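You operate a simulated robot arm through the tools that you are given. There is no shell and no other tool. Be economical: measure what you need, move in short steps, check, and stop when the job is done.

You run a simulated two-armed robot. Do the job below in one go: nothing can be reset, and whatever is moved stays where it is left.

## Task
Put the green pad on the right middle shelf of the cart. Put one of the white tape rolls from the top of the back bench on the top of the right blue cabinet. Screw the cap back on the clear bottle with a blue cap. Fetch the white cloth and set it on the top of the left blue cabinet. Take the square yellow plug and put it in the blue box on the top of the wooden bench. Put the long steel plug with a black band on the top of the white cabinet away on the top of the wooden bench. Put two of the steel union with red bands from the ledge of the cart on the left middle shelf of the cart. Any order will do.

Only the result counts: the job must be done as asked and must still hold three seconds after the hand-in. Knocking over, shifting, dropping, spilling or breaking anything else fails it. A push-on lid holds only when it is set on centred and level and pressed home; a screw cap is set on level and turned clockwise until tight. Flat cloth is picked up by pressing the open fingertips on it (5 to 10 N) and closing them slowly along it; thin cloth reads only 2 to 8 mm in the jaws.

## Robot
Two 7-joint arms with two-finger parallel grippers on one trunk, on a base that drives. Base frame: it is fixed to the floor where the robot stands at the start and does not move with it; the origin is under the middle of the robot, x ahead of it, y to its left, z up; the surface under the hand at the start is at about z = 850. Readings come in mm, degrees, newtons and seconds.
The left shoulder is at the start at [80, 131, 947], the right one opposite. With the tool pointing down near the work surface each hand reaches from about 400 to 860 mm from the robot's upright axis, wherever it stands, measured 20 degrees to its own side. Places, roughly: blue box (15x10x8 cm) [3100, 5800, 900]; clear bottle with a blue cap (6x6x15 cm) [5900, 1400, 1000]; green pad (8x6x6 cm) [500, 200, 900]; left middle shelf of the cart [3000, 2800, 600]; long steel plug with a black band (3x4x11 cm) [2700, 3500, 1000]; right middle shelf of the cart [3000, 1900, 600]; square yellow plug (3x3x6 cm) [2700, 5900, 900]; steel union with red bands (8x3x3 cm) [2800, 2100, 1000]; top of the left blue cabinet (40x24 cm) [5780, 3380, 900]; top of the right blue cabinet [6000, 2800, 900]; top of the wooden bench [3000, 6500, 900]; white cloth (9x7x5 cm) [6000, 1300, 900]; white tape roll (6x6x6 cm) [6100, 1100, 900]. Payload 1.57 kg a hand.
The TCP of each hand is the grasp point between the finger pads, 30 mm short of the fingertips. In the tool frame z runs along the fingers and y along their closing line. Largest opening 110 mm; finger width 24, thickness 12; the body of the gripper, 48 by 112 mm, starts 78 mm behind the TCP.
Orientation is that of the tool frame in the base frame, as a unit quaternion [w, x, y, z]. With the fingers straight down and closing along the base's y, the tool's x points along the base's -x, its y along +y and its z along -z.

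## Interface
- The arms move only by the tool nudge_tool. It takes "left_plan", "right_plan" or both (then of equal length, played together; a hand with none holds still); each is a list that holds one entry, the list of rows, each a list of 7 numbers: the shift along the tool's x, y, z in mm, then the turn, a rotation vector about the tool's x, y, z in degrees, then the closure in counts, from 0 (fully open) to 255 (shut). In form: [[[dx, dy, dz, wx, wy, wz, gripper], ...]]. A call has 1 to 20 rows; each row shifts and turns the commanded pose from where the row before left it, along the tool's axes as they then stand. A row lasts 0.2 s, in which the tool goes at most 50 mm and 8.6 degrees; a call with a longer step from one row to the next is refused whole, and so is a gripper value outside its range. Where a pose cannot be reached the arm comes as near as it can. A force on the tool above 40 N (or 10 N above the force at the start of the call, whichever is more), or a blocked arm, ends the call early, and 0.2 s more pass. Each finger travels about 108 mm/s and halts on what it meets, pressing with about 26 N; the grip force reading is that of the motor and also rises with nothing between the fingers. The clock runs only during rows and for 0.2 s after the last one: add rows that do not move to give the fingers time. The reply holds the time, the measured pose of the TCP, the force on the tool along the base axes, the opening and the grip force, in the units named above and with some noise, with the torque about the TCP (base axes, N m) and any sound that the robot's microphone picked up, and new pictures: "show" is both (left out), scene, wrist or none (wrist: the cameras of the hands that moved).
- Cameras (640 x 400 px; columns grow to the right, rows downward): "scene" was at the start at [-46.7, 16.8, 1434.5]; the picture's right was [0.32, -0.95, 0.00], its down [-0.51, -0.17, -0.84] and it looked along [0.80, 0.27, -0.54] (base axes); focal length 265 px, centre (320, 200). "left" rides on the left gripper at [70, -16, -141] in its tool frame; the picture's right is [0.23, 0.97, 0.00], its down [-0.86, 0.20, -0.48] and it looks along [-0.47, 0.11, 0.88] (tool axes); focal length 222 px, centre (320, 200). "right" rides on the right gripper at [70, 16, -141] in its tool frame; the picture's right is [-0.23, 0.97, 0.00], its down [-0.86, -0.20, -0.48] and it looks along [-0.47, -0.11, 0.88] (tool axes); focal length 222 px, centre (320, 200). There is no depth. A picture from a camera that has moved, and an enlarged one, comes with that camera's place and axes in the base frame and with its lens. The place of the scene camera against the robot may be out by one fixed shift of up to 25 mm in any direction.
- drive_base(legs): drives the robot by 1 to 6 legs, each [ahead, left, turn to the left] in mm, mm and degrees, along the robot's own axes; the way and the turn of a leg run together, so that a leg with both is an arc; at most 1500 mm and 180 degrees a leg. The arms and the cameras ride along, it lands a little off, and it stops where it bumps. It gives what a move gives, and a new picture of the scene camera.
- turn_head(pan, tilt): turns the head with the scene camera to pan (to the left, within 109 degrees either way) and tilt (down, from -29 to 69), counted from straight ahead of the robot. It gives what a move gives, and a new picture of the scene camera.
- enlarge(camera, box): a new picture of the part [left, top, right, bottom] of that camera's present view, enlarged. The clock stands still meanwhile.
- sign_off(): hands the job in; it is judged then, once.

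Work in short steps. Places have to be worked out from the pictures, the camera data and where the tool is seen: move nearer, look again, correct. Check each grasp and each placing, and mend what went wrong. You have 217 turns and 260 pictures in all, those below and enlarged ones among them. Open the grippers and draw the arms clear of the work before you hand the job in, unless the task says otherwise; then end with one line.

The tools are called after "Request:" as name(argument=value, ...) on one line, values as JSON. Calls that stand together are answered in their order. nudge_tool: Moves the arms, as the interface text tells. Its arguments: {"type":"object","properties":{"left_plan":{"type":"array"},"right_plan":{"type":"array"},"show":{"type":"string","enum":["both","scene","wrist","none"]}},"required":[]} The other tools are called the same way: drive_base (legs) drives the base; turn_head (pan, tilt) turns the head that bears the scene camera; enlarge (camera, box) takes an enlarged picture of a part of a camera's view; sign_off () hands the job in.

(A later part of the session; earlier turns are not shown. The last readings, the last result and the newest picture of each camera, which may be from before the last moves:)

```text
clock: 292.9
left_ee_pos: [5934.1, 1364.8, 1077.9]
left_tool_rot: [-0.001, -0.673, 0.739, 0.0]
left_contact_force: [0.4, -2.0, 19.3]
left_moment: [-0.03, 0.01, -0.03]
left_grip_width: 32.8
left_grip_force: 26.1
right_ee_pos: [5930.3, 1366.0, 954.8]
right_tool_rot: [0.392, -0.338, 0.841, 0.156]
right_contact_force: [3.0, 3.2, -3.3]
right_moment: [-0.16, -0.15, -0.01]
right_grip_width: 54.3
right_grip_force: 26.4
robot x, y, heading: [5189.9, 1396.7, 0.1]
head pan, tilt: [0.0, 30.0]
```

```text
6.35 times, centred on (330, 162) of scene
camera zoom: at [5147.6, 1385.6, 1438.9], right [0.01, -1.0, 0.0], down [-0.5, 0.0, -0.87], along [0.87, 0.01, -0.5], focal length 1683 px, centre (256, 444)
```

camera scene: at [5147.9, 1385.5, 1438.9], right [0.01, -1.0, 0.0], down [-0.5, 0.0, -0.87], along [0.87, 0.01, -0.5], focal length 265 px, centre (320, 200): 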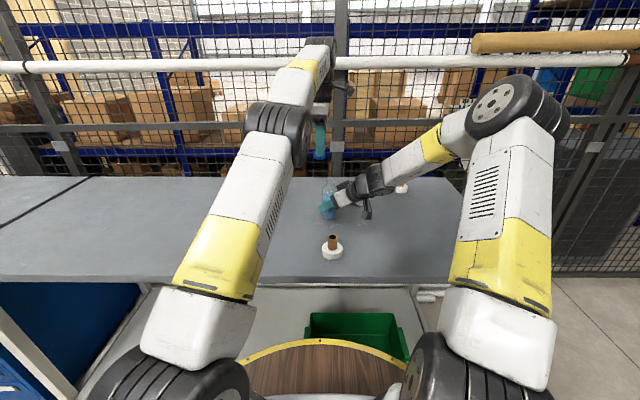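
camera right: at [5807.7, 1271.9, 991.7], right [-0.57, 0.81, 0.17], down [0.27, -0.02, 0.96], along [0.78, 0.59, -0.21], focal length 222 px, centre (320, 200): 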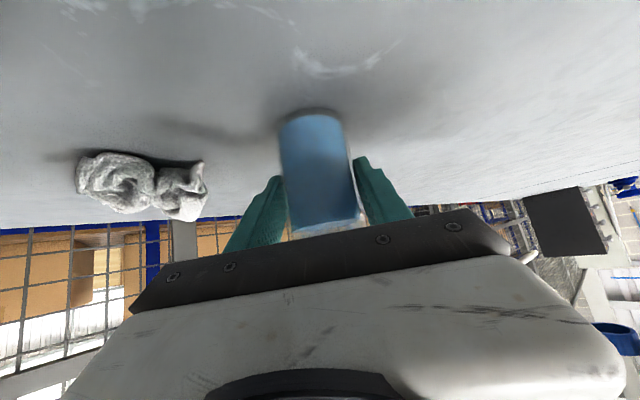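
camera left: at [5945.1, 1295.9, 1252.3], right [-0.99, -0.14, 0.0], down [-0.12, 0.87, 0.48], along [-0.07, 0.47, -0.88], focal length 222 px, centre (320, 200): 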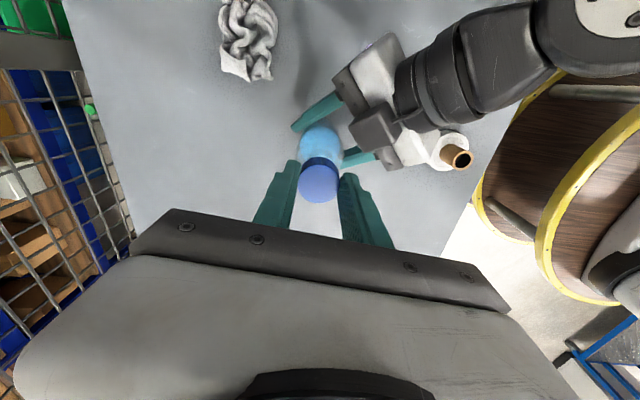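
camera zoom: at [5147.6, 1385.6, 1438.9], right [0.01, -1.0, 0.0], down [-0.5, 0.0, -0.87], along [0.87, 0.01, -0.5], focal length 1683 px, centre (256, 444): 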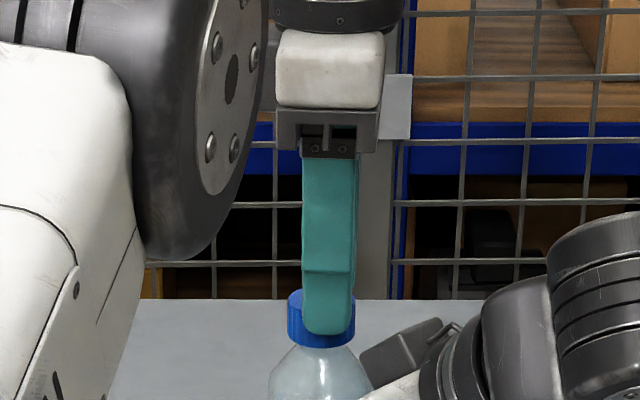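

The cap is seated on the neck (19 N down). Now turn clockwise (+tool z) 80° and read the torque.

Request:
nudge_tool(left_plan=[[[0, 0, 0, 0, 0, 8, 255], [0, 0, 0, 0, 0, 8, 255], [0, 0, 0, 0, 0, 8, 255], [0, 0, 0, 0, 0, 8, 255], [0, 0, 0, 0, 0, 8, 255], [0, 0, 0, 0, 0, 8, 255], [0, 0, 0, 0, 0, 8, 255], [0, 0, 0, 0, 0, 8, 255], [0, 0, 0, 0, 0, 8, 255], [0, 0, 0, 0, 0, 8, 255]]], show="wrist")

```text
clock: 295.1
left_ee_pos: [5933.9, 1366.2, 1074.8]
left_tool_rot: [-0.001, -0.041, 0.999, 0.001]
left_contact_force: [-9.6, 14.7, 18.9]
left_moment: [0.59, 0.39, 0.04]
left_grip_width: 33.0
left_grip_force: 26.2
right_ee_pos: [5931.4, 1362.8, 955.8]
right_tool_rot: [0.394, -0.337, 0.841, 0.155]
right_contact_force: [11.6, -14.4, 1.4]
right_moment: [1.0, 0.27, -0.12]
right_grip_width: 55.2
right_grip_force: 26.3
robot x, y, heading: [5187.4, 1400.7, 0.2]
head pan, tilt: [0.0, 30.0]
camera left: at [5865.3, 1345.0, 1217.9], right [-0.31, 0.95, 0.0], down [0.84, 0.27, 0.48], along [0.45, 0.15, -0.88], focal length 222 px, centre (320, 200)
```

left: 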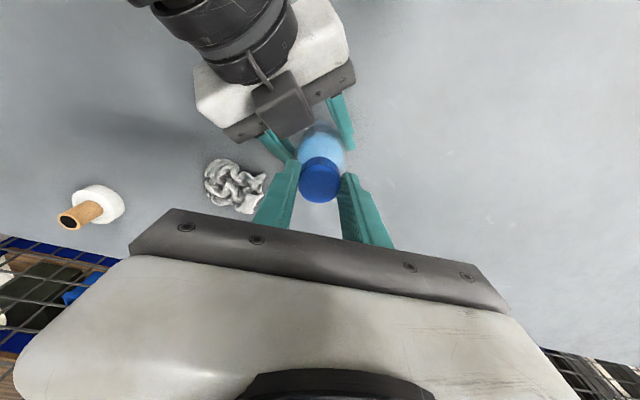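

The cap moved down 3 mm while turning: threads engage. I relieve the side force (−1, +1.3) and turn another 72°.

Request:
nudge_tool(left_plan=[[[0.9, 1.4, 0, 0, 0, 0, 255], [0, 0, 0, 0, 0, 8, 255], [0, 0, 0, 0, 0, 8, 255], [0, 0, 0, 0, 0, 8, 255], [0, 0, 0, 0, 0, 8, 255], [0, 0, 0, 0, 0, 8, 255], [0, 0, 0, 0, 0, 8, 255], [0, 0, 0, 0, 0, 8, 255], [0, 0, 0, 0, 0, 8, 255], [0, 0, 0, 0, 0, 8, 255]]], show="none")

```text
clock: 297.3
left_ee_pos: [5932.6, 1367.1, 1074.7]
left_tool_rot: [-0.003, 0.555, 0.832, -0.001]
left_contact_force: [-4.1, 19.0, 5.6]
left_moment: [0.97, 0.39, 0.05]
left_grip_width: 32.9
left_grip_force: 25.8
right_ee_pos: [5929.6, 1363.1, 955.5]
right_tool_rot: [0.392, -0.337, 0.842, 0.156]
right_contact_force: [3.5, -25.4, 10.4]
right_moment: [0.58, 0.17, -0.21]
right_grip_width: 55.6
right_grip_force: 26.2
robot x, y, heading: [5189.6, 1398.0, 0.3]
head pan, tilt: [0.0, 30.0]
```

Side force again mostly +y; relieve 2.5 mm that way, and continue turning.

Request:
nudge_tool(left_plan=[[[2.4, 0.7, 0, 0, 0, 0, 255], [0, 0, 0, 0, 0, 8, 255], [0, 0, 0, 0, 0, 8, 255], [0, 0, 0, 0, 0, 8, 255], [0, 0, 0, 0, 0, 8, 255], [0, 0, 0, 0, 0, 8, 255], [0, 0, 0, 0, 0, 0, 255]]], show="wrist")

Request:
enlarge(camera="scene", box=[280, 130, 380, 193])

```text
clock: 298.9
left_ee_pos: [5933.0, 1368.6, 1075.8]
left_tool_rot: [0.0, 0.806, 0.592, -0.002]
left_contact_force: [0.1, 7.2, -1.5]
left_moment: [0.23, 0.01, 0.03]
left_grip_width: 33.3
left_grip_force: 25.6
right_ee_pos: [5928.7, 1368.0, 954.7]
right_tool_rot: [0.392, -0.338, 0.841, 0.158]
right_contact_force: [-1.2, -8.4, 8.4]
right_moment: [0.44, 0.08, -0.08]
right_grip_width: 54.8
right_grip_force: 26.4
robot x, y, heading: [5185.5, 1396.4, 0.3]
head pan, tilt: [0.0, 30.0]
camera left: at [5938.0, 1440.9, 1217.9], right [1.0, -0.07, 0.0], down [-0.06, -0.88, 0.48], along [-0.04, -0.48, -0.88], focal length 222 px, centre (320, 200)
```

left: 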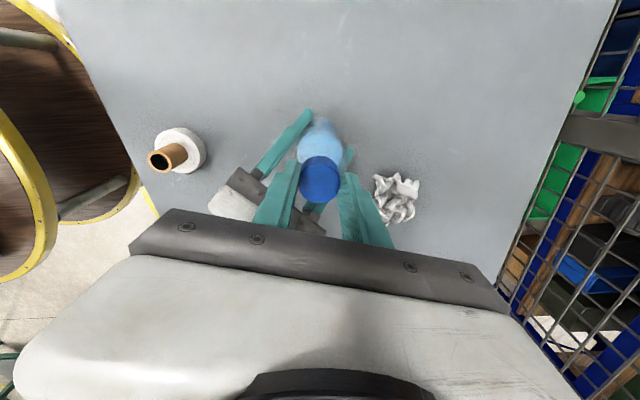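

```text
6.35 times, centred on (330, 162) of scene
camera zoom: at [5147.6, 1385.5, 1438.9], right [0.01, -1.0, 0.0], down [-0.5, 0.0, -0.87], along [0.87, 0.01, -0.5], focal length 1683 px, centre (256, 444)
```

zoom: 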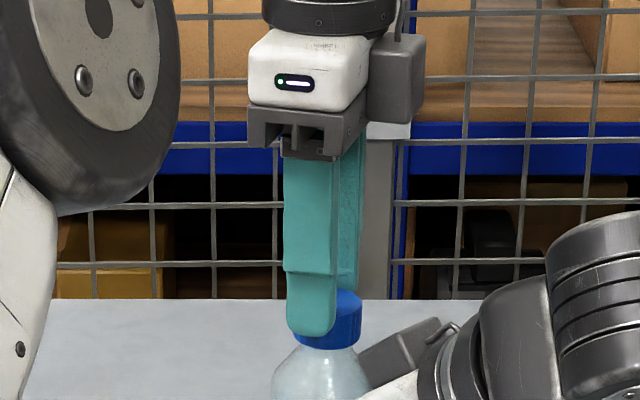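

About 190° turned; the cap now pulls slightly down, no tightening torque yet. Follow down 1 mm and turn another 48°.

Request:
nudge_tool(left_plan=[[[0.8, 0, 0.5, 0, 0, 8, 255], [0, 0, 0.2, 0, 0, 8, 255], [0, 0, 0.2, 0, 0, 8, 255], [0, 0, 0.2, 0, 0, 8, 255], [0, 0, 0.2, 0, 0, 8, 255], [0, 0, 0.2, 0, 0, 8, 255], [0, 0, 0, 0, 0, 0, 255]]], show="none")

```text
clock: 300.5
left_ee_pos: [5932.4, 1369.4, 1074.9]
left_tool_rot: [0.001, 0.977, 0.213, -0.002]
left_contact_force: [4.4, -8.0, 6.2]
left_moment: [-0.35, -0.11, 0.04]
left_grip_width: 32.6
left_grip_force: 26.1
right_ee_pos: [5929.5, 1366.2, 954.8]
right_tool_rot: [0.392, -0.338, 0.841, 0.157]
right_contact_force: [-5.8, 9.9, -2.7]
right_moment: [-0.7, -0.29, -0.02]
right_grip_width: 54.6
right_grip_force: 26.1
robot x, y, heading: [5189.9, 1397.2, 0.3]
head pan, tilt: [0.0, 30.0]
```

Still free-turning (tiny torque). Turn another 56°.

Request:
nudge_tool(left_plan=[[[0.3, 0.8, 0.2, 0, 0, 8, 255], [0, 0, 0.1, 0, 0, 8, 255], [0, 0, 0.1, 0, 0, 8, 255], [0, 0, 0.1, 0, 0, 8, 255], [0, 0, 0.1, 0, 0, 8, 255], [0, 0, 0.1, 0, 0, 8, 255], [0, 0, 0.1, 0, 0, 8, 255], [0, 0, 0, 0, 0, 0, 255]]], show="wrist")

```text
clock: 301.9
left_ee_pos: [5934.7, 1374.7, 1070.2]
left_tool_rot: [-0.01, 0.98, -0.2, -0.004]
left_contact_force: [2.0, -2.2, 2.7]
left_moment: [0.02, 0.32, 0.12]
left_grip_width: 33.3
left_grip_force: 25.6
left hand out of reach, approached as far as the arm can: row 7
right_ee_pos: [5929.6, 1368.2, 956.1]
right_tool_rot: [0.393, -0.339, 0.84, 0.157]
right_contact_force: [-2.0, 0.7, 2.5]
right_moment: [-0.19, -0.56, -0.14]
right_grip_width: 55.8
right_grip_force: 26.1
robot x, y, heading: [5189.8, 1396.9, 0.2]
head pan, tilt: [0.0, 30.0]
stopped in row 7 (left hand): the force on the tool passed its limit at 41 N (the readings are from after the stop); the commanded pose is now the measured one
camera left: at [6004.7, 1360.0, 1211.5], right [-0.17, -0.98, -0.02], down [-0.86, 0.14, 0.49], along [-0.48, 0.1, -0.87], focal length 222 px, centre (320, 200)
```

left: 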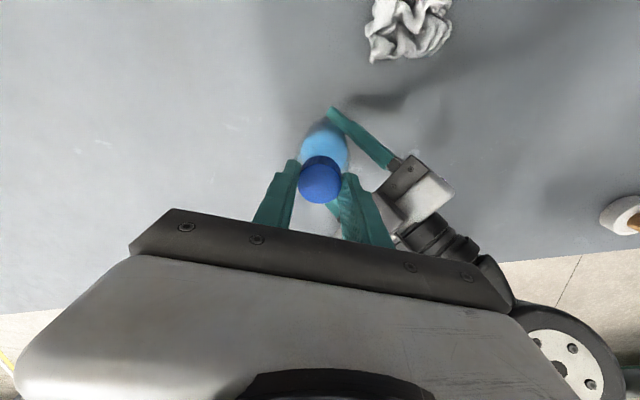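

The left wrist reached its limit after ~290°. I open, rise 45 mm, and turn back to regrip.

Request:
nudge_tool(left_plan=[[[0, 0, 0, 0, 0, 0, 170], [0, 0, 0, 0, 0, 0, 130], [0, 0, 0, 0, 0, 0, 120], [0, 0, -15, 0, 0, 0, 120], [0, 0, -30, 0, 0, 0, 120], [0, 0, 0, 0, 0, -8.3, 120], [0, 0, 0, 0, 0, -8.3, 120], [0, 0, 0, 0, 0, -8.3, 120], [0, 0, 0, 0, 0, -8.3, 120], [0, 0, 0, 0, 0, -8.3, 120], [0, 0, 0, 0, 0, -8.3, 120], [0, 0, 0, 0, 0, -8.3, 120], [0, 0, 0, 0, 0, -8.3, 120], [0, 0, 0, 0, 0, -8.3, 120], [0, 0, 0, 0, 0, -8.3, 120], [0, 0, 0, 0, 0, 0, 120]]], show="wrist")

Request:
enlarge(camera="scene", box=[280, 130, 380, 193])

```text
clock: 305.3
left_ee_pos: [5930.2, 1379.9, 1112.2]
left_tool_rot: [-0.014, 0.866, 0.5, 0.004]
left_contact_force: [0.5, 0.3, -0.6]
left_moment: [0.01, 0.02, 0.0]
left_grip_width: 58.2
left_grip_force: 0.0
left hand out of reach, approached as far as the arm can: row 5
right_ee_pos: [5929.5, 1368.5, 956.5]
right_tool_rot: [0.392, -0.339, 0.841, 0.157]
right_contact_force: [0.9, -1.1, 2.6]
right_moment: [0.0, -0.1, -0.04]
right_grip_width: 54.5
right_grip_force: 26.2
robot x, y, heading: [5188.5, 1391.5, 0.3]
head pan, tilt: [0.0, 30.0]
camera left: at [5952.8, 1445.4, 1256.4], right [0.96, -0.29, -0.01], down [-0.25, -0.85, 0.46], along [-0.14, -0.44, -0.89], focal length 222 px, centre (320, 200)
```

left: 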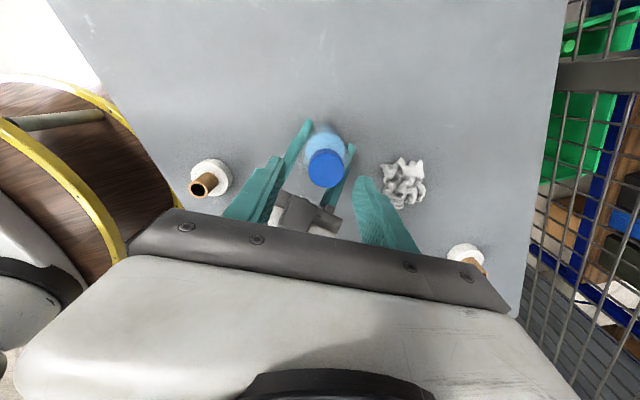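

```text
6.35 times, centred on (330, 162) of scene
camera zoom: at [5147.9, 1385.5, 1438.9], right [0.01, -1.0, 0.0], down [-0.5, 0.0, -0.87], along [0.87, 0.01, -0.5], focal length 1683 px, centre (256, 444)
```

zoom: 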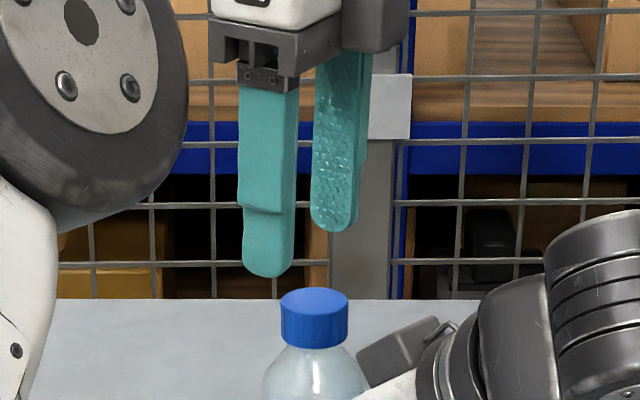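

Cap sits on the bottle (bottle leaning a hair to +y). I level the tool and turn back another 160° while clear.

Request:
nudge_tool(left_plan=[[[0, 0, -10, -1.15, -1.2, 0, 120], [0, 0, 0, 0, 0, -8.4, 120], [0, 0, 0, 0, 0, -8.4, 120], [0, 0, 0, 0, 0, -8.4, 120], [0, 0, 0, 0, 0, -8.4, 120], [0, 0, 0, 0, 0, -8.4, 120], [0, 0, 0, 0, 0, -8.4, 120], [0, 0, 0, 0, 0, -8.4, 120], [0, 0, 0, 0, 0, -8.4, 120], [0, 0, 0, 0, 0, -8.4, 120], [0, 0, 0, 0, 0, -8.4, 120], [0, 0, 0, 0, 0, -8.4, 120], [0, 0, 0, 0, 0, -8.4, 120], [0, 0, 0, 0, 0, -8.4, 120], [0, 0, 0, 0, 0, -8.4, 120], [0, 0, 0, 0, 0, -8.4, 120], [0, 0, 0, 0, 0, -8.4, 120], [0, 0, 0, 0, 0, -8.4, 120], [0, 0, 0, 0, 0, -8.4, 120], [0, 0, 0, 0, 0, -8.4, 120]]], show="wrist")

Request:
enlarge(camera="left", box=[270, 130, 370, 193])

```text
clock: 309.5
left_ee_pos: [5932.3, 1379.3, 1123.4]
left_tool_rot: [0.0, -0.339, 0.941, -0.002]
left_contact_force: [0.0, -0.2, -0.8]
left_moment: [0.01, 0.01, 0.03]
left_grip_width: 58.3
left_grip_force: 0.1
right_ee_pos: [5930.5, 1367.6, 955.2]
right_tool_rot: [0.393, -0.338, 0.84, 0.158]
right_contact_force: [-0.7, -0.1, 1.1]
right_moment: [0.03, -0.04, 0.02]
right_grip_width: 54.7
right_grip_force: 25.5
robot x, y, heading: [5189.5, 1398.4, 0.4]
head pan, tilt: [0.0, 30.0]
camera left: at [5887.8, 1324.3, 1265.3], right [-0.8, 0.6, 0.0], down [0.53, 0.7, 0.48], along [0.29, 0.38, -0.88], focal length 222 px, centre (320, 200)
```

left: 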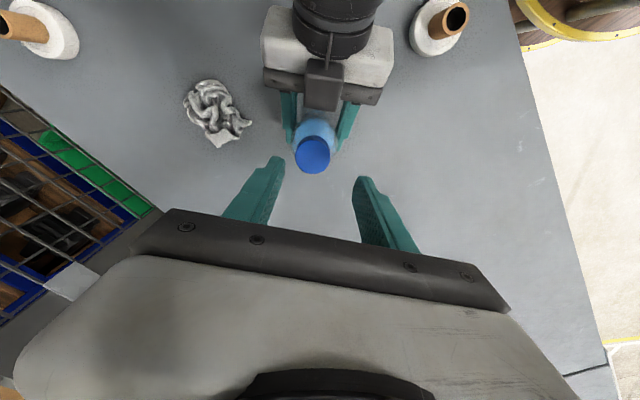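

```text
6.35 times, centred on (320, 162) of left
camera zoom: at [5887.8, 1324.3, 1265.3], right [-0.8, 0.6, 0.0], down [0.53, 0.7, 0.48], along [0.29, 0.38, -0.88], focal length 1410 px, centre (320, 444)
```

zoom: 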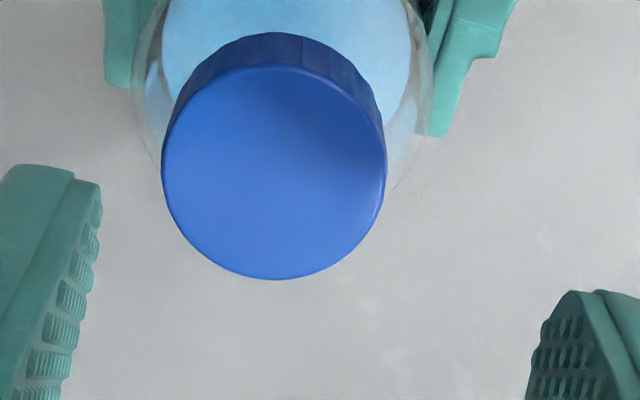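

Cap at about (5933, 1371.5), top ≈1056. Re-centre, lower 51 mm, regrip and turn 40° to feel torque.

Request:
nudge_tool(left_plan=[[[4.6, -6.6, 0, 0, 0, 0, 120], [0, 0, 25, 0, 0, 0, 120], [0, 0, 20, 0, 0, 0, 120], [0, 0, 5, 0, 0, 0, 120], [0, 0, 0, 0, 0, 0, 150], [0, 0, 0, 0, 0, 0, 175], [0, 0, 0, 0, 0, 0, 255], [0, 0, 0, 0, 0, 0, 255], [0, 0, 0, 0, 0, 8, 255], [0, 0, 0, 0, 0, 8, 255], [0, 0, 0, 0, 0, 8, 255], [0, 0, 0, 0, 0, 8, 255], [0, 0, 0, 0, 0, 8, 255]]], show="wrist")

```text
clock: 312.3
left_ee_pos: [5933.6, 1372.3, 1071.3]
left_tool_rot: [0.001, 0.004, 1.0, -0.002]
left_contact_force: [-0.5, 2.2, 5.3]
left_moment: [0.12, -0.02, 0.6]
left_grip_width: 32.8
left_grip_force: 26.4
right_ee_pos: [5930.5, 1366.8, 955.1]
right_tool_rot: [0.393, -0.338, 0.84, 0.158]
right_contact_force: [2.9, -1.2, 0.5]
right_moment: [0.31, -0.06, -0.61]
right_grip_width: 54.5
right_grip_force: 26.7
robot x, y, heading: [5189.8, 1397.8, 0.5]
head pan, tilt: [0.0, 30.0]
camera left: at [5862.3, 1357.9, 1214.0], right [-0.22, 0.98, 0.0], down [0.86, 0.19, 0.48], along [0.47, 0.1, -0.88], focal length 222 px, centre (320, 200)
```

left: 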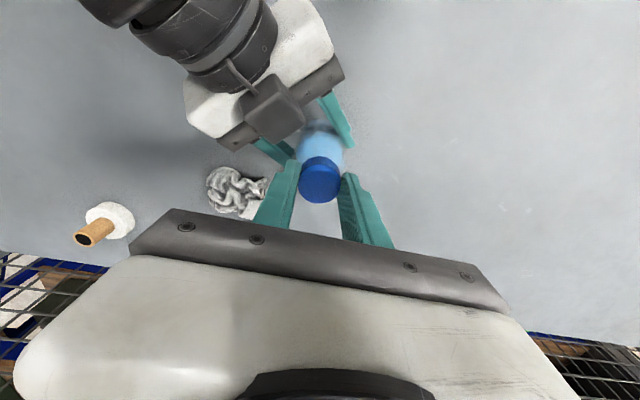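

Torque is now 0.6 N·m on both hands: it's tightening. A bit more turn to be sure.

Request:
nudge_tool(left_plan=[[[0, 0, 0, 0, 0, 6, 255], [0, 0, 0, 0, 0, 6, 255], [0, 0, 0, 0, 0, 6, 255], [0, 0, 0, 0, 0, 0, 255]]], show="none")

```text
clock: 313.3
left_ee_pos: [5932.9, 1371.7, 1072.1]
left_tool_rot: [-0.001, 0.16, 0.987, -0.002]
left_contact_force: [-2.0, 8.2, 0.7]
left_moment: [0.2, 0.07, 0.32]
left_grip_width: 32.6
left_grip_force: 26.1
right_ee_pos: [5929.1, 1367.2, 954.9]
right_tool_rot: [0.392, -0.338, 0.841, 0.157]
right_contact_force: [1.7, -6.7, 0.4]
right_moment: [0.69, 0.17, -0.37]
right_grip_width: 54.6
right_grip_force: 25.9
robot x, y, heading: [5185.6, 1398.0, 0.1]
head pan, tilt: [0.0, 30.0]
```

Request:
nudge_tool(left_plan=[[[0, 0, 0, 0, 0, 8, 255], [0, 0, 0, 0, 0, 8, 255], [0, 0, 0, 0, 0, 8, 255], [0, 0, 0, 0, 0, 8, 255]]], show="none")

Request:
enlarge(camera="scene", box=[280, 130, 380, 193])

```text
clock: 314.3
left_ee_pos: [5932.8, 1371.2, 1073.3]
left_tool_rot: [0.002, 0.427, 0.904, -0.001]
left_contact_force: [3.0, 10.7, -4.2]
left_moment: [0.35, -0.1, 0.6]
left_grip_width: 32.7
left_grip_force: 25.8
right_ee_pos: [5929.7, 1366.9, 956.2]
right_tool_rot: [0.394, -0.338, 0.84, 0.157]
right_contact_force: [-2.7, -10.6, 1.4]
right_moment: [0.85, -0.21, -0.56]
right_grip_width: 54.9
right_grip_force: 25.6
robot x, y, heading: [5187.0, 1396.2, 0.5]
head pan, tilt: [0.0, 30.0]
```

```text
6.35 times, centred on (330, 162) of scene
camera zoom: at [5148.1, 1385.5, 1438.9], right [0.01, -1.0, 0.0], down [-0.5, 0.0, -0.87], along [0.87, 0.01, -0.5], focal length 1683 px, centre (256, 444)
```

zoom: 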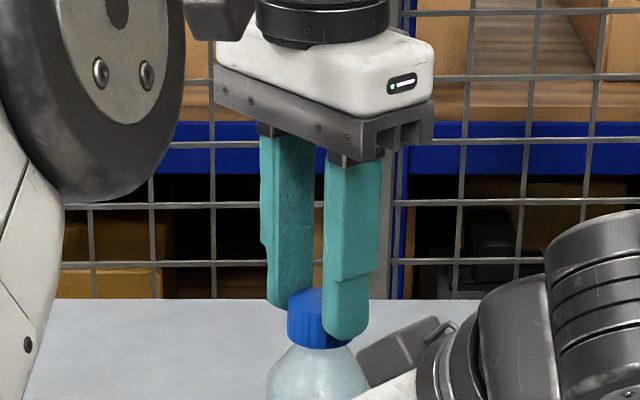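

Torque holds at 0.6 N·m – tight and now only slipping. Release the cap and lift the left hand, then check the bottle.

Request:
nudge_tool(left_plan=[[[0, 0, 0, 0, 0, 0, 170], [0, 0, 0, 0, 0, 0, 140], [0, 0, 0, 0, 0, 0, 110], [0, 0, -15, 0, 0, 0, 110], [0, 0, -40, 0, 0, 0, 110], [0, 0, -40, 0, 0, 0, 110], [0, 0, 0, 0, 0, 0, 110]]], show="none")

Request:
enlarge(camera="scene", box=[270, 140, 390, 215])

Request:
enlarge(camera="right", box=[220, 80, 420, 205])

```text
clock: 315.9
left_ee_pos: [5918.8, 1376.0, 1165.4]
left_tool_rot: [0.001, 0.427, 0.904, -0.003]
left_contact_force: [0.2, 0.1, 0.1]
left_moment: [0.02, 0.01, -0.02]
left_grip_width: 62.6
left_grip_force: 0.0
left hand out of reach, approached as far as the arm can: row 6
right_ee_pos: [5930.5, 1366.3, 956.0]
right_tool_rot: [0.393, -0.339, 0.841, 0.157]
right_contact_force: [1.1, -0.1, 0.1]
right_moment: [-0.01, 0.01, -0.01]
right_grip_width: 54.8
right_grip_force: 26.2
robot x, y, heading: [5191.5, 1396.7, 0.3]
head pan, tilt: [0.0, 30.0]
```

```text
5.33 times, centred on (330, 178) of scene
camera zoom: at [5147.9, 1385.6, 1438.9], right [0.01, -1.0, 0.0], down [-0.5, 0.0, -0.87], along [0.87, 0.01, -0.5], focal length 1414 px, centre (267, 320)
```

zoom: 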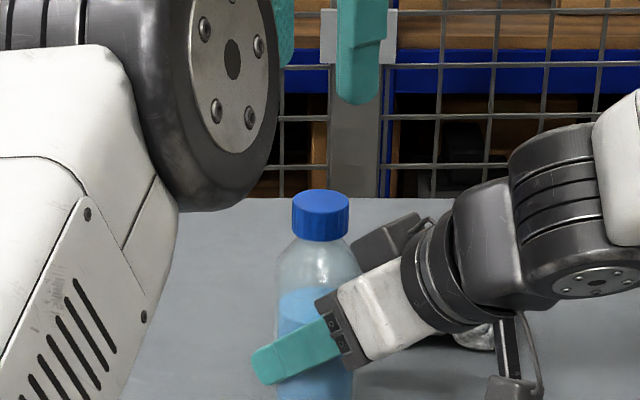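

```text
3.20 times, centred on (320, 142) of right
camera zoom: at [5807.7, 1273.3, 991.9], right [-0.57, 0.8, 0.17], down [0.27, -0.02, 0.96], along [0.78, 0.6, -0.21], focal length 711 px, centre (320, 384)
```

zoom: 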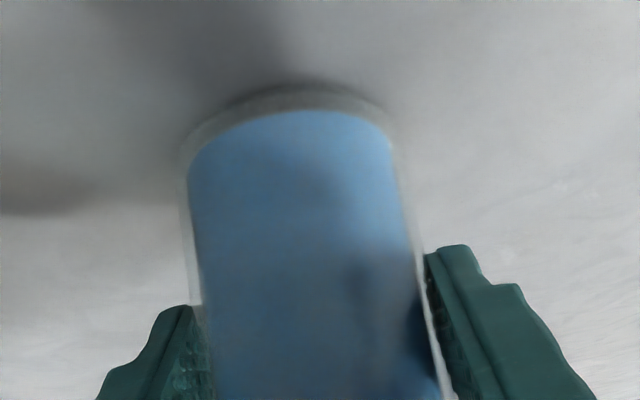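

Bottle is upright with the cap level and fully down. I release it slowly with the right hand and retreat along the tool axis.

Request:
nudge_tool(right_plan=[[[0, 0, 0, 0, 0, 0, 126], [0, 0, 0, 0, 0, 0, 120], [0, 0, 0, 0, 0, 0, 105], [0, 0, 0, 0, 0, 0, 80], [0, 0, 0, 0, 0, 0, 50], [0, 0, 0, 0, 0, 0, 40], [0, 0, -20, 0, 0, 0, 40], [0, 0, -40, 0, 0, 0, 40], [0, 0, -45, 0, 0, 0, 40], [0, 0, -45, 0, 0, 0, 40], [0, 0, -40, 0, 0, 0, 40], [0, 0, 0, 0, 0, 0, 40]]], show="both")

```text
clock: 318.5
left_ee_pos: [5919.7, 1375.4, 1163.0]
left_tool_rot: [0.001, 0.426, 0.905, -0.002]
left_contact_force: [-0.6, -0.1, 0.3]
left_moment: [-0.01, 0.0, 0.01]
left_grip_width: 62.6
left_grip_force: 0.0
right_ee_pos: [5823.8, 1267.8, 1079.9]
right_tool_rot: [0.392, -0.338, 0.841, 0.157]
right_contact_force: [0.0, -0.5, -0.3]
right_moment: [-0.04, -0.04, 0.02]
right_grip_width: 92.6
right_grip_force: 0.0
robot x, y, heading: [5187.8, 1400.0, 0.2]
head pan, tilt: [0.0, 30.0]
camera scene: at [5148.0, 1385.5, 1438.9], right [0.01, -1.0, 0.0], down [-0.5, 0.0, -0.87], along [0.87, 0.01, -0.5], focal length 265 px, centre (320, 200)
camera right: at [5702.5, 1173.4, 1116.5], right [-0.57, 0.8, 0.17], down [0.27, -0.02, 0.96], along [0.78, 0.6, -0.21], focal length 222 px, centre (320, 200)
```

scene: 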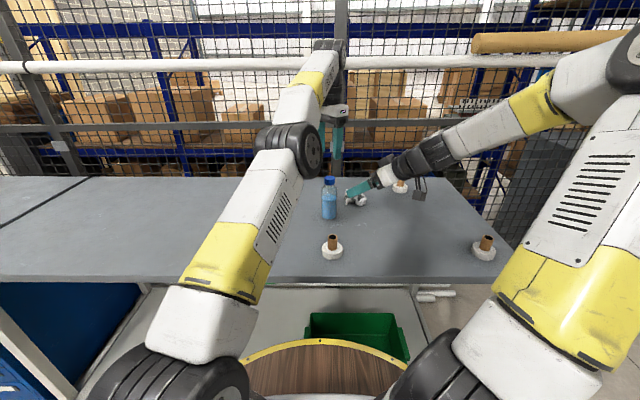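
right: 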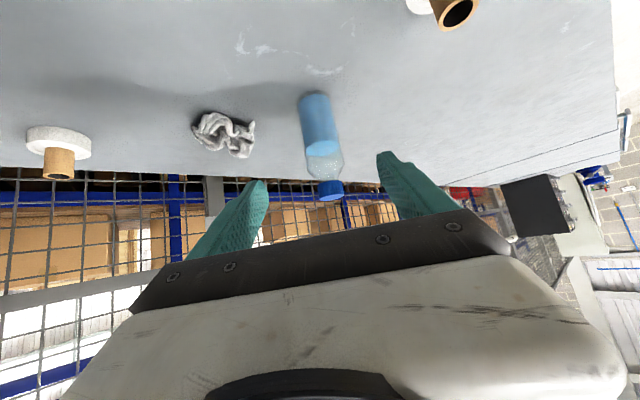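

The capped bottle stands free. Next: left hand takes the near tape roll (≈(5723, 1370)); I unwind the left yaw and move over it.

Request:
nudge_tool(left_plan=[[[0, 0, 0, 0, 0, -8.4, 60], [0, 0, 0, 0, 0, -8.4, 60], [0, 0, 0, 0, 0, -8.4, 60], [0, 0, 0, 0, 0, -8.4, 60], [0, 0, 0, 0, 0, -8.4, 60], [0, 0, 0, 0, 0, -8.4, 60], [39.4, -1, 0, 0, 0, 0, 60], [39.4, -1, 0, 0, 0, 0, 60], [39.4, -1, 0, 0, 0, 0, 60], [39.4, -1, 0, 0, 0, 0, 60], [39.4, -1, 0, 0, 0, 0, 60], [0, 0, 0, 0, 0, 0, 60]]], show="wrist")

```text
clock: 321.1
left_ee_pos: [5918.9, 1377.3, 1166.0]
left_tool_rot: [0.001, 0.0, 1.0, -0.002]
left_contact_force: [-1.0, 0.2, -0.4]
left_moment: [0.01, 0.03, -0.03]
left_grip_width: 84.4
left_grip_force: 0.1
left hand out of reach, approached as far as the arm can: row 7, 8, 9, 10, 11
right_ee_pos: [5824.8, 1267.4, 1079.9]
right_tool_rot: [0.393, -0.338, 0.841, 0.157]
right_contact_force: [0.0, -0.2, -0.2]
right_moment: [0.01, -0.02, 0.01]
right_grip_width: 92.7
right_grip_force: 0.1
robot x, y, heading: [5190.2, 1398.7, 0.7]
head pan, tilt: [0.0, 30.0]
camera left: at [5848.4, 1361.8, 1306.9], right [-0.23, 0.97, 0.0], down [0.85, 0.2, 0.48], along [0.47, 0.1, -0.88], focal length 222 px, centre (320, 200)
```

left: 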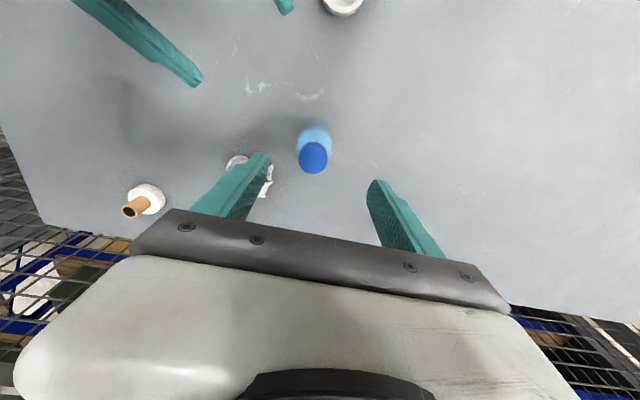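

The left hand won't come straight back from here; I try moving it left (+y) and slightly down, then back.

Request:
nudge_tool(left_plan=[[[0, 40, 0, 0, 0, 0, 60], [0, 40, 0, 0, 0, 0, 60], [0, 40, 0, 0, 0, 0, 60], [20, 35, 0, 0, 0, 0, 60], [30, 20, 0, 0, 0, 0, 60], [40, 0, 0, 0, 0, 0, 60], [40, 0, 0, 0, 0, 0, 60], [0, 0, 0, 0, 0, 0, 60]]], show="scene")

```text
clock: 322.9
left_ee_pos: [5920.9, 1531.0, 1190.0]
left_tool_rot: [-0.01, -0.012, 1.0, -0.009]
left_contact_force: [0.0, 0.7, 0.1]
left_moment: [-0.03, -0.04, 0.0]
left_grip_width: 84.2
left_grip_force: 0.1
left hand out of reach, approached as far as the arm can: row 1, 2, 3, 4, 5, 6, 7
right_ee_pos: [5824.5, 1267.8, 1080.2]
right_tool_rot: [0.393, -0.338, 0.84, 0.158]
right_contact_force: [0.3, 0.6, 0.3]
right_moment: [-0.03, -0.02, -0.05]
right_grip_width: 92.5
right_grip_force: 0.1
robot x, y, heading: [5191.0, 1396.5, 0.2]
head pan, tilt: [0.0, 30.0]
camera scene: at [5147.7, 1385.9, 1438.9], right [0.01, -1.0, 0.0], down [-0.5, 0.0, -0.87], along [0.87, 0.01, -0.5], focal length 265 px, centre (320, 200)
```

scene: 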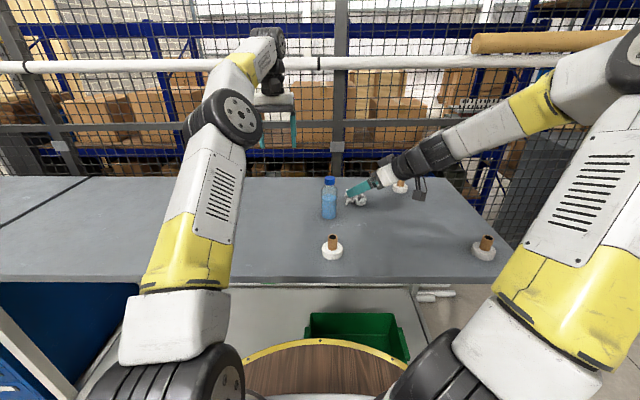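

The arm is stretched nearly straight. Going down reduces the reach; I lower 140 mm here (free bench below), then pull back.

Request:
nudge_tool(left_plan=[[[0, 0, 35, 0, 0, 0, 60], [0, 0, 35, 0, 0, 0, 60], [0, 0, 35, 0, 0, 0, 60], [0, 0, 30, 0, 0, 0, 60], [30, 0, 0, 0, 0, 0, 60], [30, 0, 0, 0, 0, 0, 60], [30, 0, 0, 0, 0, 0, 60], [30, 0, 0, 0, 0, 0, 60], [0, 0, 0, 0, 0, 0, 60]]], show="scene")

```text
clock: 324.9
left_ee_pos: [5770.5, 1521.3, 1050.8]
left_tool_rot: [0.0, 0.0, 1.0, -0.003]
left_contact_force: [-0.5, 0.2, 0.5]
left_moment: [0.0, 0.04, 0.0]
left_grip_width: 84.3
left_grip_force: 0.0
right_ee_pos: [5826.2, 1268.4, 1079.7]
right_tool_rot: [0.393, -0.339, 0.84, 0.158]
right_contact_force: [0.6, -0.9, 0.1]
right_moment: [-0.02, 0.01, -0.03]
right_grip_width: 92.6
right_grip_force: 0.0
robot x, y, heading: [5189.7, 1396.1, 0.1]
head pan, tilt: [0.0, 30.0]
camera scene: at [5147.9, 1385.5, 1438.9], right [0.01, -1.0, 0.0], down [-0.5, 0.0, -0.87], along [0.87, 0.01, -0.5], focal length 265 px, centre (320, 200)
```

scene: 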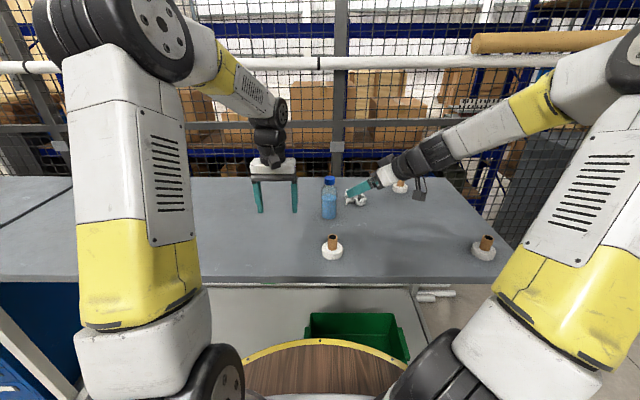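

Recovered. Now move the left hand over the near tape roll at z≈1120.

Request:
nudge_tool(left_plan=[[[0, 0, -35, 0, 0, 0, 90], [0, 0, -35, 0, 0, 0, 90], [12, -38, 0, 0, 0, 0, 90], [12, -38, 0, 0, 0, 0, 90], [12, -38, 0, 0, 0, 0, 90], [12, -38, 0, 0, 0, 0, 90], [0, 0, 0, 0, 0, 0, 90]]], show="wrist")

```text
clock: 326.5
left_ee_pos: [5721.7, 1372.4, 1122.8]
left_tool_rot: [0.0, 0.0, 1.0, -0.003]
left_contact_force: [-0.7, -0.2, 0.5]
left_moment: [0.04, 0.03, 0.0]
left_grip_width: 71.1
left_grip_force: 0.0
right_ee_pos: [5824.5, 1268.3, 1080.1]
right_tool_rot: [0.394, -0.338, 0.84, 0.157]
right_contact_force: [0.1, -0.6, 0.2]
right_moment: [-0.01, -0.04, 0.01]
right_grip_width: 92.5
right_grip_force: 0.0
robot x, y, heading: [5185.4, 1397.3, 0.5]
head pan, tilt: [0.0, 30.0]
camera left: at [5651.5, 1356.6, 1263.7], right [-0.23, 0.97, 0.0], down [0.85, 0.2, 0.48], along [0.47, 0.1, -0.88], focal length 222 px, centre (320, 200)
```

left: 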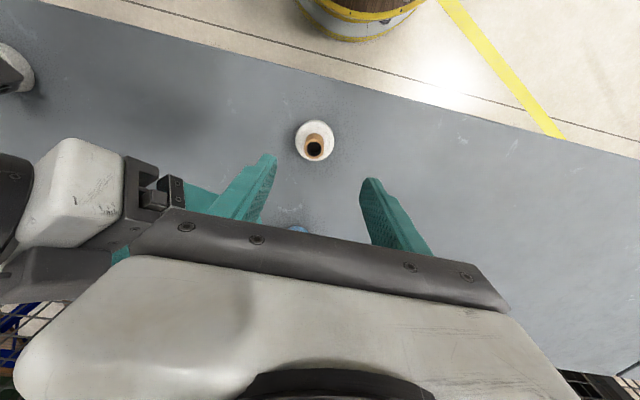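

Roll axis at (5733, 1366). First I move the right hand out of the way, then lower the left to z≈1000.

Request:
nudge_tool(right_plan=[[[0, -30, -30, 0, 0, 0, 40], [0, -30, -30, 0, 0, 0, 40], [0, -30, -30, 0, 0, 0, 40], [0, 0, 0, 0, 0, 0, 40], [0, 0, 0, 0, 0, 0, 40], [0, 0, 0, 0, 0, 0, 40], [0, 0, 0, 0, 0, 0, 40]]], left_plan=[[[0, 0, 0, 0, 0, 0, 110], [0, 0, 0, 0, 0, 0, 110], [-11, -6, 0, 0, 0, 0, 110], [0, 0, 40, 0, 0, 0, 110], [0, 0, 40, 0, 0, 0, 110], [0, 0, 40, 0, 0, 0, 110], [0, 0, 0, 0, 0, 0, 110]]], show="wrist")

```text
clock: 328.1
left_ee_pos: [5736.5, 1359.6, 1004.9]
left_tool_rot: [0.0, -0.001, 1.0, -0.003]
left_contact_force: [0.1, -0.4, 0.3]
left_moment: [0.02, -0.03, -0.01]
left_grip_width: 62.5
left_grip_force: 0.1
right_ee_pos: [5837.8, 1152.0, 1137.6]
right_tool_rot: [0.393, -0.339, 0.84, 0.158]
right_contact_force: [0.1, 0.1, 0.1]
right_moment: [0.0, 0.01, 0.01]
right_grip_width: 92.7
right_grip_force: 0.0
robot x, y, heading: [5189.2, 1395.6, 0.5]
head pan, tilt: [0.0, 30.0]
camera right: at [5715.3, 1058.1, 1173.6], right [-0.57, 0.8, 0.17], down [0.27, -0.02, 0.96], along [0.78, 0.6, -0.21], focal length 222 px, centre (320, 200)
camera left: at [5664.2, 1345.3, 1146.9], right [-0.23, 0.97, 0.0], down [0.85, 0.2, 0.48], along [0.47, 0.1, -0.88], focal length 222 px, centre (320, 200)
```

right: 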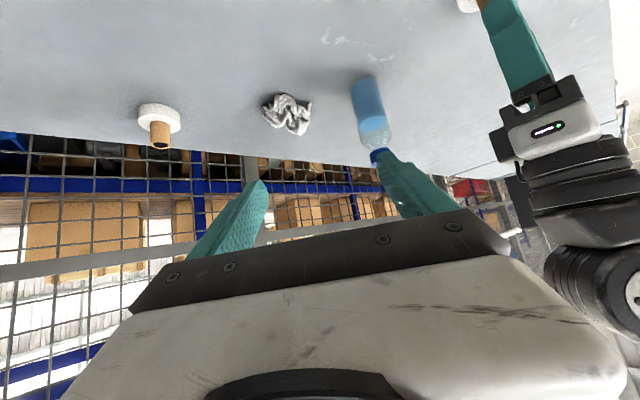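
left: 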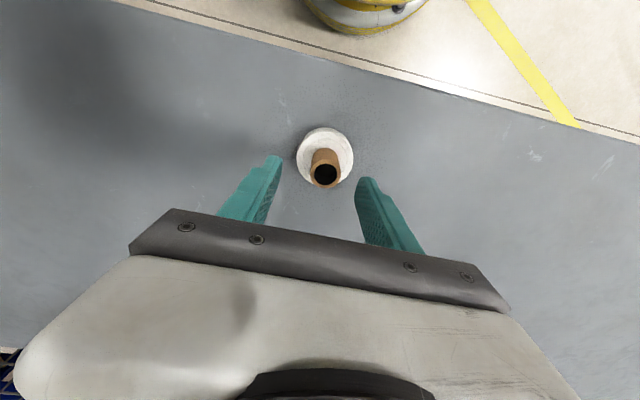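

Core at (5735, 1365); shift +5.5 in y, lower 43 mm, and close on the core.

Request:
nudge_tool(left_plan=[[[1.6, 5.6, 10, 0, 0, 0, 110], [0, 0, 25, 0, 0, 0, 110], [0, 0, 8, 0, 0, 0, 110], [0, 0, 0, 0, 0, 0, 110], [0, 0, 0, 0, 0, 0, 160], [0, 0, 0, 0, 0, 0, 185], [0, 0, 0, 0, 0, 0, 255], [0, 0, 0, 0, 0, 0, 255]]], show="wrist")

```text
clock: 329.9
left_ee_pos: [5731.4, 1367.7, 962.1]
left_tool_rot: [0.0, 0.0, 1.0, -0.003]
left_contact_force: [0.8, -0.2, 1.4]
left_moment: [-0.02, -0.03, -0.01]
left_grip_width: 26.3
left_grip_force: 25.7
right_ee_pos: [5838.3, 1151.9, 1138.1]
right_tool_rot: [0.393, -0.338, 0.841, 0.158]
right_contact_force: [-0.1, -1.0, -0.7]
right_moment: [0.01, 0.0, 0.0]
right_grip_width: 92.7
right_grip_force: 0.1
robot x, y, heading: [5188.7, 1394.0, 0.4]
head pan, tilt: [0.0, 30.0]
camera left: at [5662.3, 1352.6, 1103.5], right [-0.23, 0.97, 0.0], down [0.85, 0.2, 0.48], along [0.47, 0.1, -0.88], focal length 222 px, centre (320, 200)
```

left: 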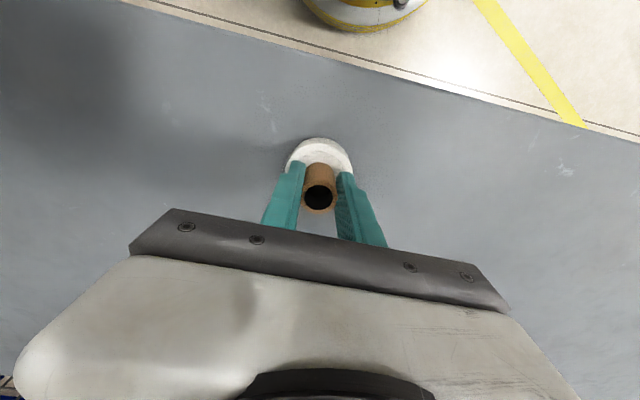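

Roll gripped by its core (26 mm). Lift it while the right hand returns to tool-down; then drive 65 mm ahead for the cloth at ≈(6022, 1260).

Request:
nudge_tool(left_plan=[[[0, 0, -15, 0, 0, 0, 255], [0, 0, -40, 0, 0, 0, 255], [0, 0, -45, 0, 0, 0, 255], [0, 0, -45, 0, 0, 0, 255], [0, 0, -45, 0, 0, 0, 255], [0, 0, 0, 0, 0, 0, 255], [0, 0, 0, 0, 0, 0, 255], [0, 0, 0, 0, 0, 0, 255], [0, 0, 0, 0, 0, 0, 255], [0, 0, 0, 0, 0, 0, 255], [0, 0, 0, 0, 0, 0, 255], [0, 0, 0, 0, 0, 0, 255]]], right_plan=[[[0, 0, 0, 0, 8.35, 0, 40], [0, 0, 0, 0, 8.35, 0, 40], [0, 0, 0, 0, 8.35, 0, 40], [0, 0, 0, 0, 8.35, 0, 40], [0, 0, 0, 0, 8.35, 0, 40], [0, 0, 0, 0, 8.35, 0, 40], [0, 0, 0, 0, 0, 7.5, 40], [0, 0, 0, 0, 0, 7.5, 40], [0, 0, 0, 0, 0, 7.5, 40], [0, 0, 0, 0, 0, 7.5, 40], [0, 0, 0, 0, 0, 7.5, 40], [0, 0, 0, 0, 0, 7.5, 40]]], show="none")

Request:
drive_base(legs=[[65, 0, 0]])

Request:
nudge_tool(right_plan=[[[-30, 25, 0, 0, 0, 0, 0], [-30, 25, 0, 0, 0, 0, 0], [-20, 20, 0, 0, 0, 0, 0], [0, 0, 0, 0, 0, 0, 0]]], show="wrist")

```text
clock: 332.5
left_ee_pos: [5731.5, 1368.6, 1152.9]
left_tool_rot: [0.0, 0.0, 1.0, -0.002]
left_contact_force: [-0.7, -0.4, -0.4]
left_moment: [0.0, 0.02, -0.03]
left_grip_width: 26.4
left_grip_force: 26.3
right_ee_pos: [5836.8, 1155.2, 1136.8]
right_tool_rot: [0.001, 0.011, 1.0, -0.001]
right_contact_force: [-0.5, 0.3, 1.0]
right_moment: [-0.02, -0.01, 0.02]
right_grip_width: 92.8
right_grip_force: 0.1
robot x, y, heading: [5187.2, 1397.4, 0.4]
head pan, tilt: [0.0, 30.0]
```

```text
clock: 333.5
left_ee_pos: [5794.9, 1368.2, 1152.5]
left_tool_rot: [0.0, 0.0, 1.0, -0.002]
left_contact_force: [-0.6, 0.7, -0.7]
left_moment: [0.01, 0.0, 0.01]
left_grip_width: 26.3
left_grip_force: 26.0
right_ee_pos: [5900.4, 1155.3, 1135.4]
right_tool_rot: [0.0, 0.01, 1.0, -0.001]
right_contact_force: [0.1, 0.3, 0.0]
right_moment: [-0.01, -0.01, 0.01]
right_grip_width: 92.6
right_grip_force: 0.1
robot x, y, heading: [5252.8, 1398.3, 0.3]
head pan, tilt: [0.0, 30.0]
camera scene: at [5211.2, 1386.0, 1438.9], right [0.01, -1.0, 0.0], down [-0.5, 0.0, -0.87], along [0.87, 0.01, -0.5], focal length 265 px, centre (320, 200)
```

scene: 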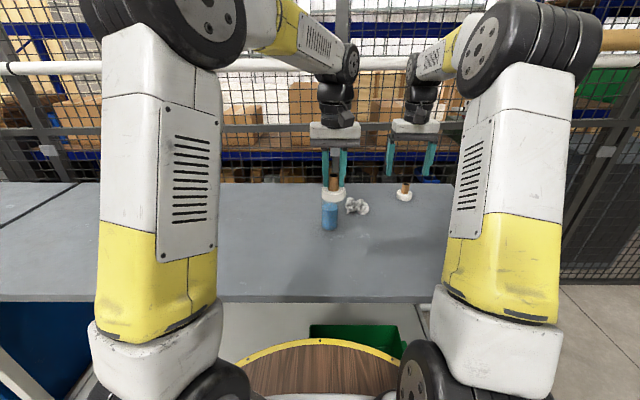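

```text
clock: 334.5
left_ee_pos: [5796.6, 1368.1, 1152.4]
left_tool_rot: [0.0, 0.0, 1.0, -0.002]
left_contact_force: [-0.1, 0.8, -0.1]
left_moment: [0.01, 0.05, 0.0]
left_grip_width: 26.3
left_grip_force: 26.5
right_ee_pos: [5981.7, 1223.3, 1134.2]
right_tool_rot: [0.0, 0.01, 1.0, -0.001]
right_contact_force: [-0.5, 0.1, 0.3]
right_moment: [0.01, -0.01, 0.0]
right_grip_width: 109.9
right_grip_force: 0.0
robot x, y, heading: [5255.4, 1400.4, 0.3]
head pan, tilt: [0.0, 30.0]
camera right: at [5912.5, 1241.7, 1274.8], right [0.25, 0.97, 0.0], down [0.85, -0.22, 0.48], along [0.46, -0.12, -0.88], focal length 222 px, centre (320, 200)
```

right: 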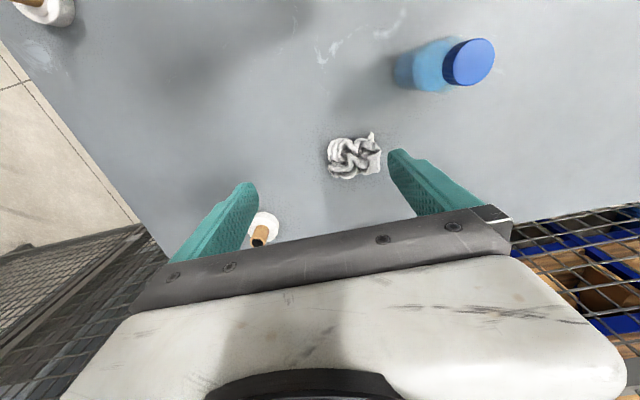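

Cloth centre ≈(6029, 1268), ~87 mm wide in y. Move above it and lower to z≈1005 for a centring check.

Request:
nudge_tool(right_plan=[[[-23.5, 22.5, 0, 0, 0, 0, 0], [-23.5, 22.5, 0, 0, 0, 0, 0], [0, 0, 45, 0, 0, 0, 0], [0, 0, 45, 0, 0, 0, 0], [0, 0, 38, 0, 0, 0, 0], [0, 0, 0, 0, 0, 0, 0]]], show="wrist")

```text
clock: 335.9
left_ee_pos: [5796.3, 1367.8, 1152.4]
left_tool_rot: [0.0, 0.0, 1.0, -0.002]
left_contact_force: [-0.2, -0.1, -0.3]
left_moment: [-0.03, -0.01, 0.01]
left_grip_width: 26.3
left_grip_force: 25.9
right_ee_pos: [6016.9, 1265.1, 1010.1]
right_tool_rot: [0.0, 0.01, 1.0, -0.001]
right_contact_force: [-0.8, 0.4, 0.2]
right_moment: [0.0, 0.0, -0.04]
right_grip_width: 110.0
right_grip_force: 0.1
right hand out of reach, approached as far as the arm can: row 2
robot x, y, heading: [5247.7, 1399.3, 0.3]
head pan, tilt: [0.0, 30.0]
camera right: at [5948.9, 1282.9, 1150.0], right [0.25, 0.97, 0.0], down [0.85, -0.22, 0.48], along [0.46, -0.12, -0.88], focal length 222 px, centre (320, 200)
```

right: 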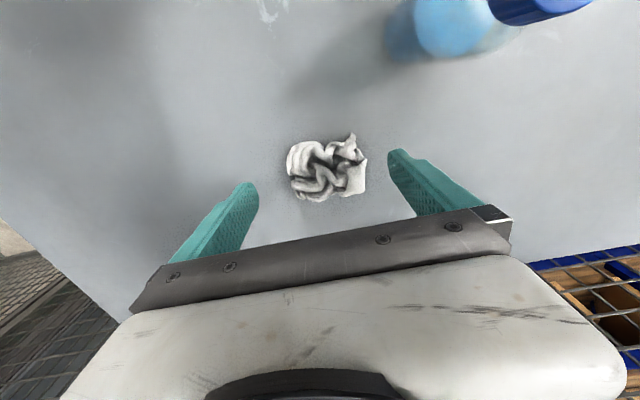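

Shift (+14, +4), lower 66 mm so the tips are just above the bench, and close slowly.

Request:
nudge_tool(right_plan=[[[0, 0, 20, 0, 0, 0, 0], [-14, 4, 10, 0, 0, 0, 0], [0, 0, 22, 0, 0, 0, 0], [0, 0, 12, 0, 0, 0, 0], [0, 0, 2, 0, 0, 0, 0], [0, 0, 0, 0, 0, 0, 40], [0, 0, 0, 0, 0, 0, 80], [0, 0, 0, 0, 0, 0, 120], [0, 0, 0, 0, 0, 0, 160], [0, 0, 0, 0, 0, 0, 200], [0, 0, 0, 0, 0, 0, 255], [0, 0, 0, 0, 0, 0, 255]]], show="wrist")

```text
clock: 338.5
left_ee_pos: [5797.1, 1367.4, 1152.3]
left_tool_rot: [0.0, -0.001, 1.0, -0.003]
left_contact_force: [0.3, 0.2, -1.2]
left_moment: [0.02, 0.01, 0.0]
left_grip_width: 25.9
left_grip_force: 26.3
right_ee_pos: [6033.4, 1266.7, 941.2]
right_tool_rot: [0.0, 0.011, 1.0, -0.001]
right_contact_force: [-0.3, -0.3, -0.6]
right_moment: [-0.04, 0.04, -0.03]
right_grip_width: 83.6
right_grip_force: 26.1
robot x, y, heading: [5252.6, 1397.1, 0.5]
head pan, tilt: [0.0, 30.0]
camera right: at [5964.2, 1285.8, 1082.1], right [0.25, 0.97, 0.0], down [0.85, -0.22, 0.48], along [0.46, -0.12, -0.88], focal length 222 px, centre (320, 200)
```

right: 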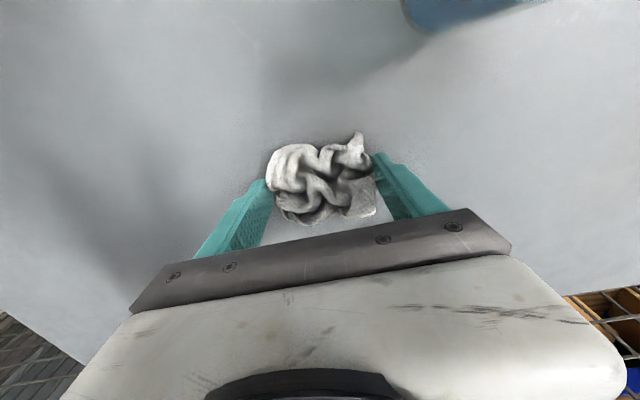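

The cloth bundle is held at 83.6 mm. Lift and check.

Request:
nudge_tool(right_plan=[[[0, 0, -15, 0, 0, 0, 255], [0, 0, -40, 0, 0, 0, 255], [0, 0, -40, 0, 0, 0, 255], [5, 0, -40, 0, 0, 0, 255], [20, 0, -40, 0, 0, 0, 255], [30, 0, -30, 0, 0, 0, 255], [0, 0, 0, 0, 0, 0, 255]]], show="wrist")

```text
clock: 340.1
left_ee_pos: [5797.0, 1368.8, 1153.6]
left_tool_rot: [0.0, 0.0, 1.0, -0.003]
left_contact_force: [-0.5, -0.8, -0.2]
left_moment: [-0.01, -0.03, 0.02]
left_grip_width: 26.2
left_grip_force: 25.5
right_ee_pos: [5974.6, 1270.4, 1147.5]
right_tool_rot: [0.0, 0.009, 1.0, -0.001]
right_contact_force: [-0.4, -0.2, -0.4]
right_moment: [-0.01, 0.0, -0.02]
right_grip_width: 83.1
right_grip_force: 25.7
robot x, y, heading: [5249.7, 1397.3, 0.7]
head pan, tilt: [0.0, 30.0]
camera right: at [5906.4, 1288.9, 1288.5], right [0.25, 0.97, 0.0], down [0.85, -0.22, 0.48], along [0.46, -0.12, -0.88], focal length 222 px, centre (320, 200)
```

right: 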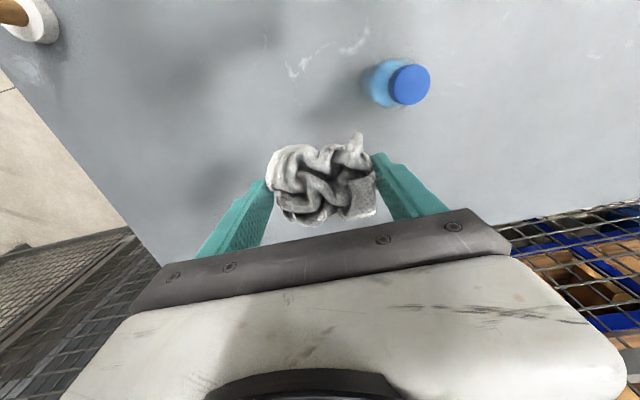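

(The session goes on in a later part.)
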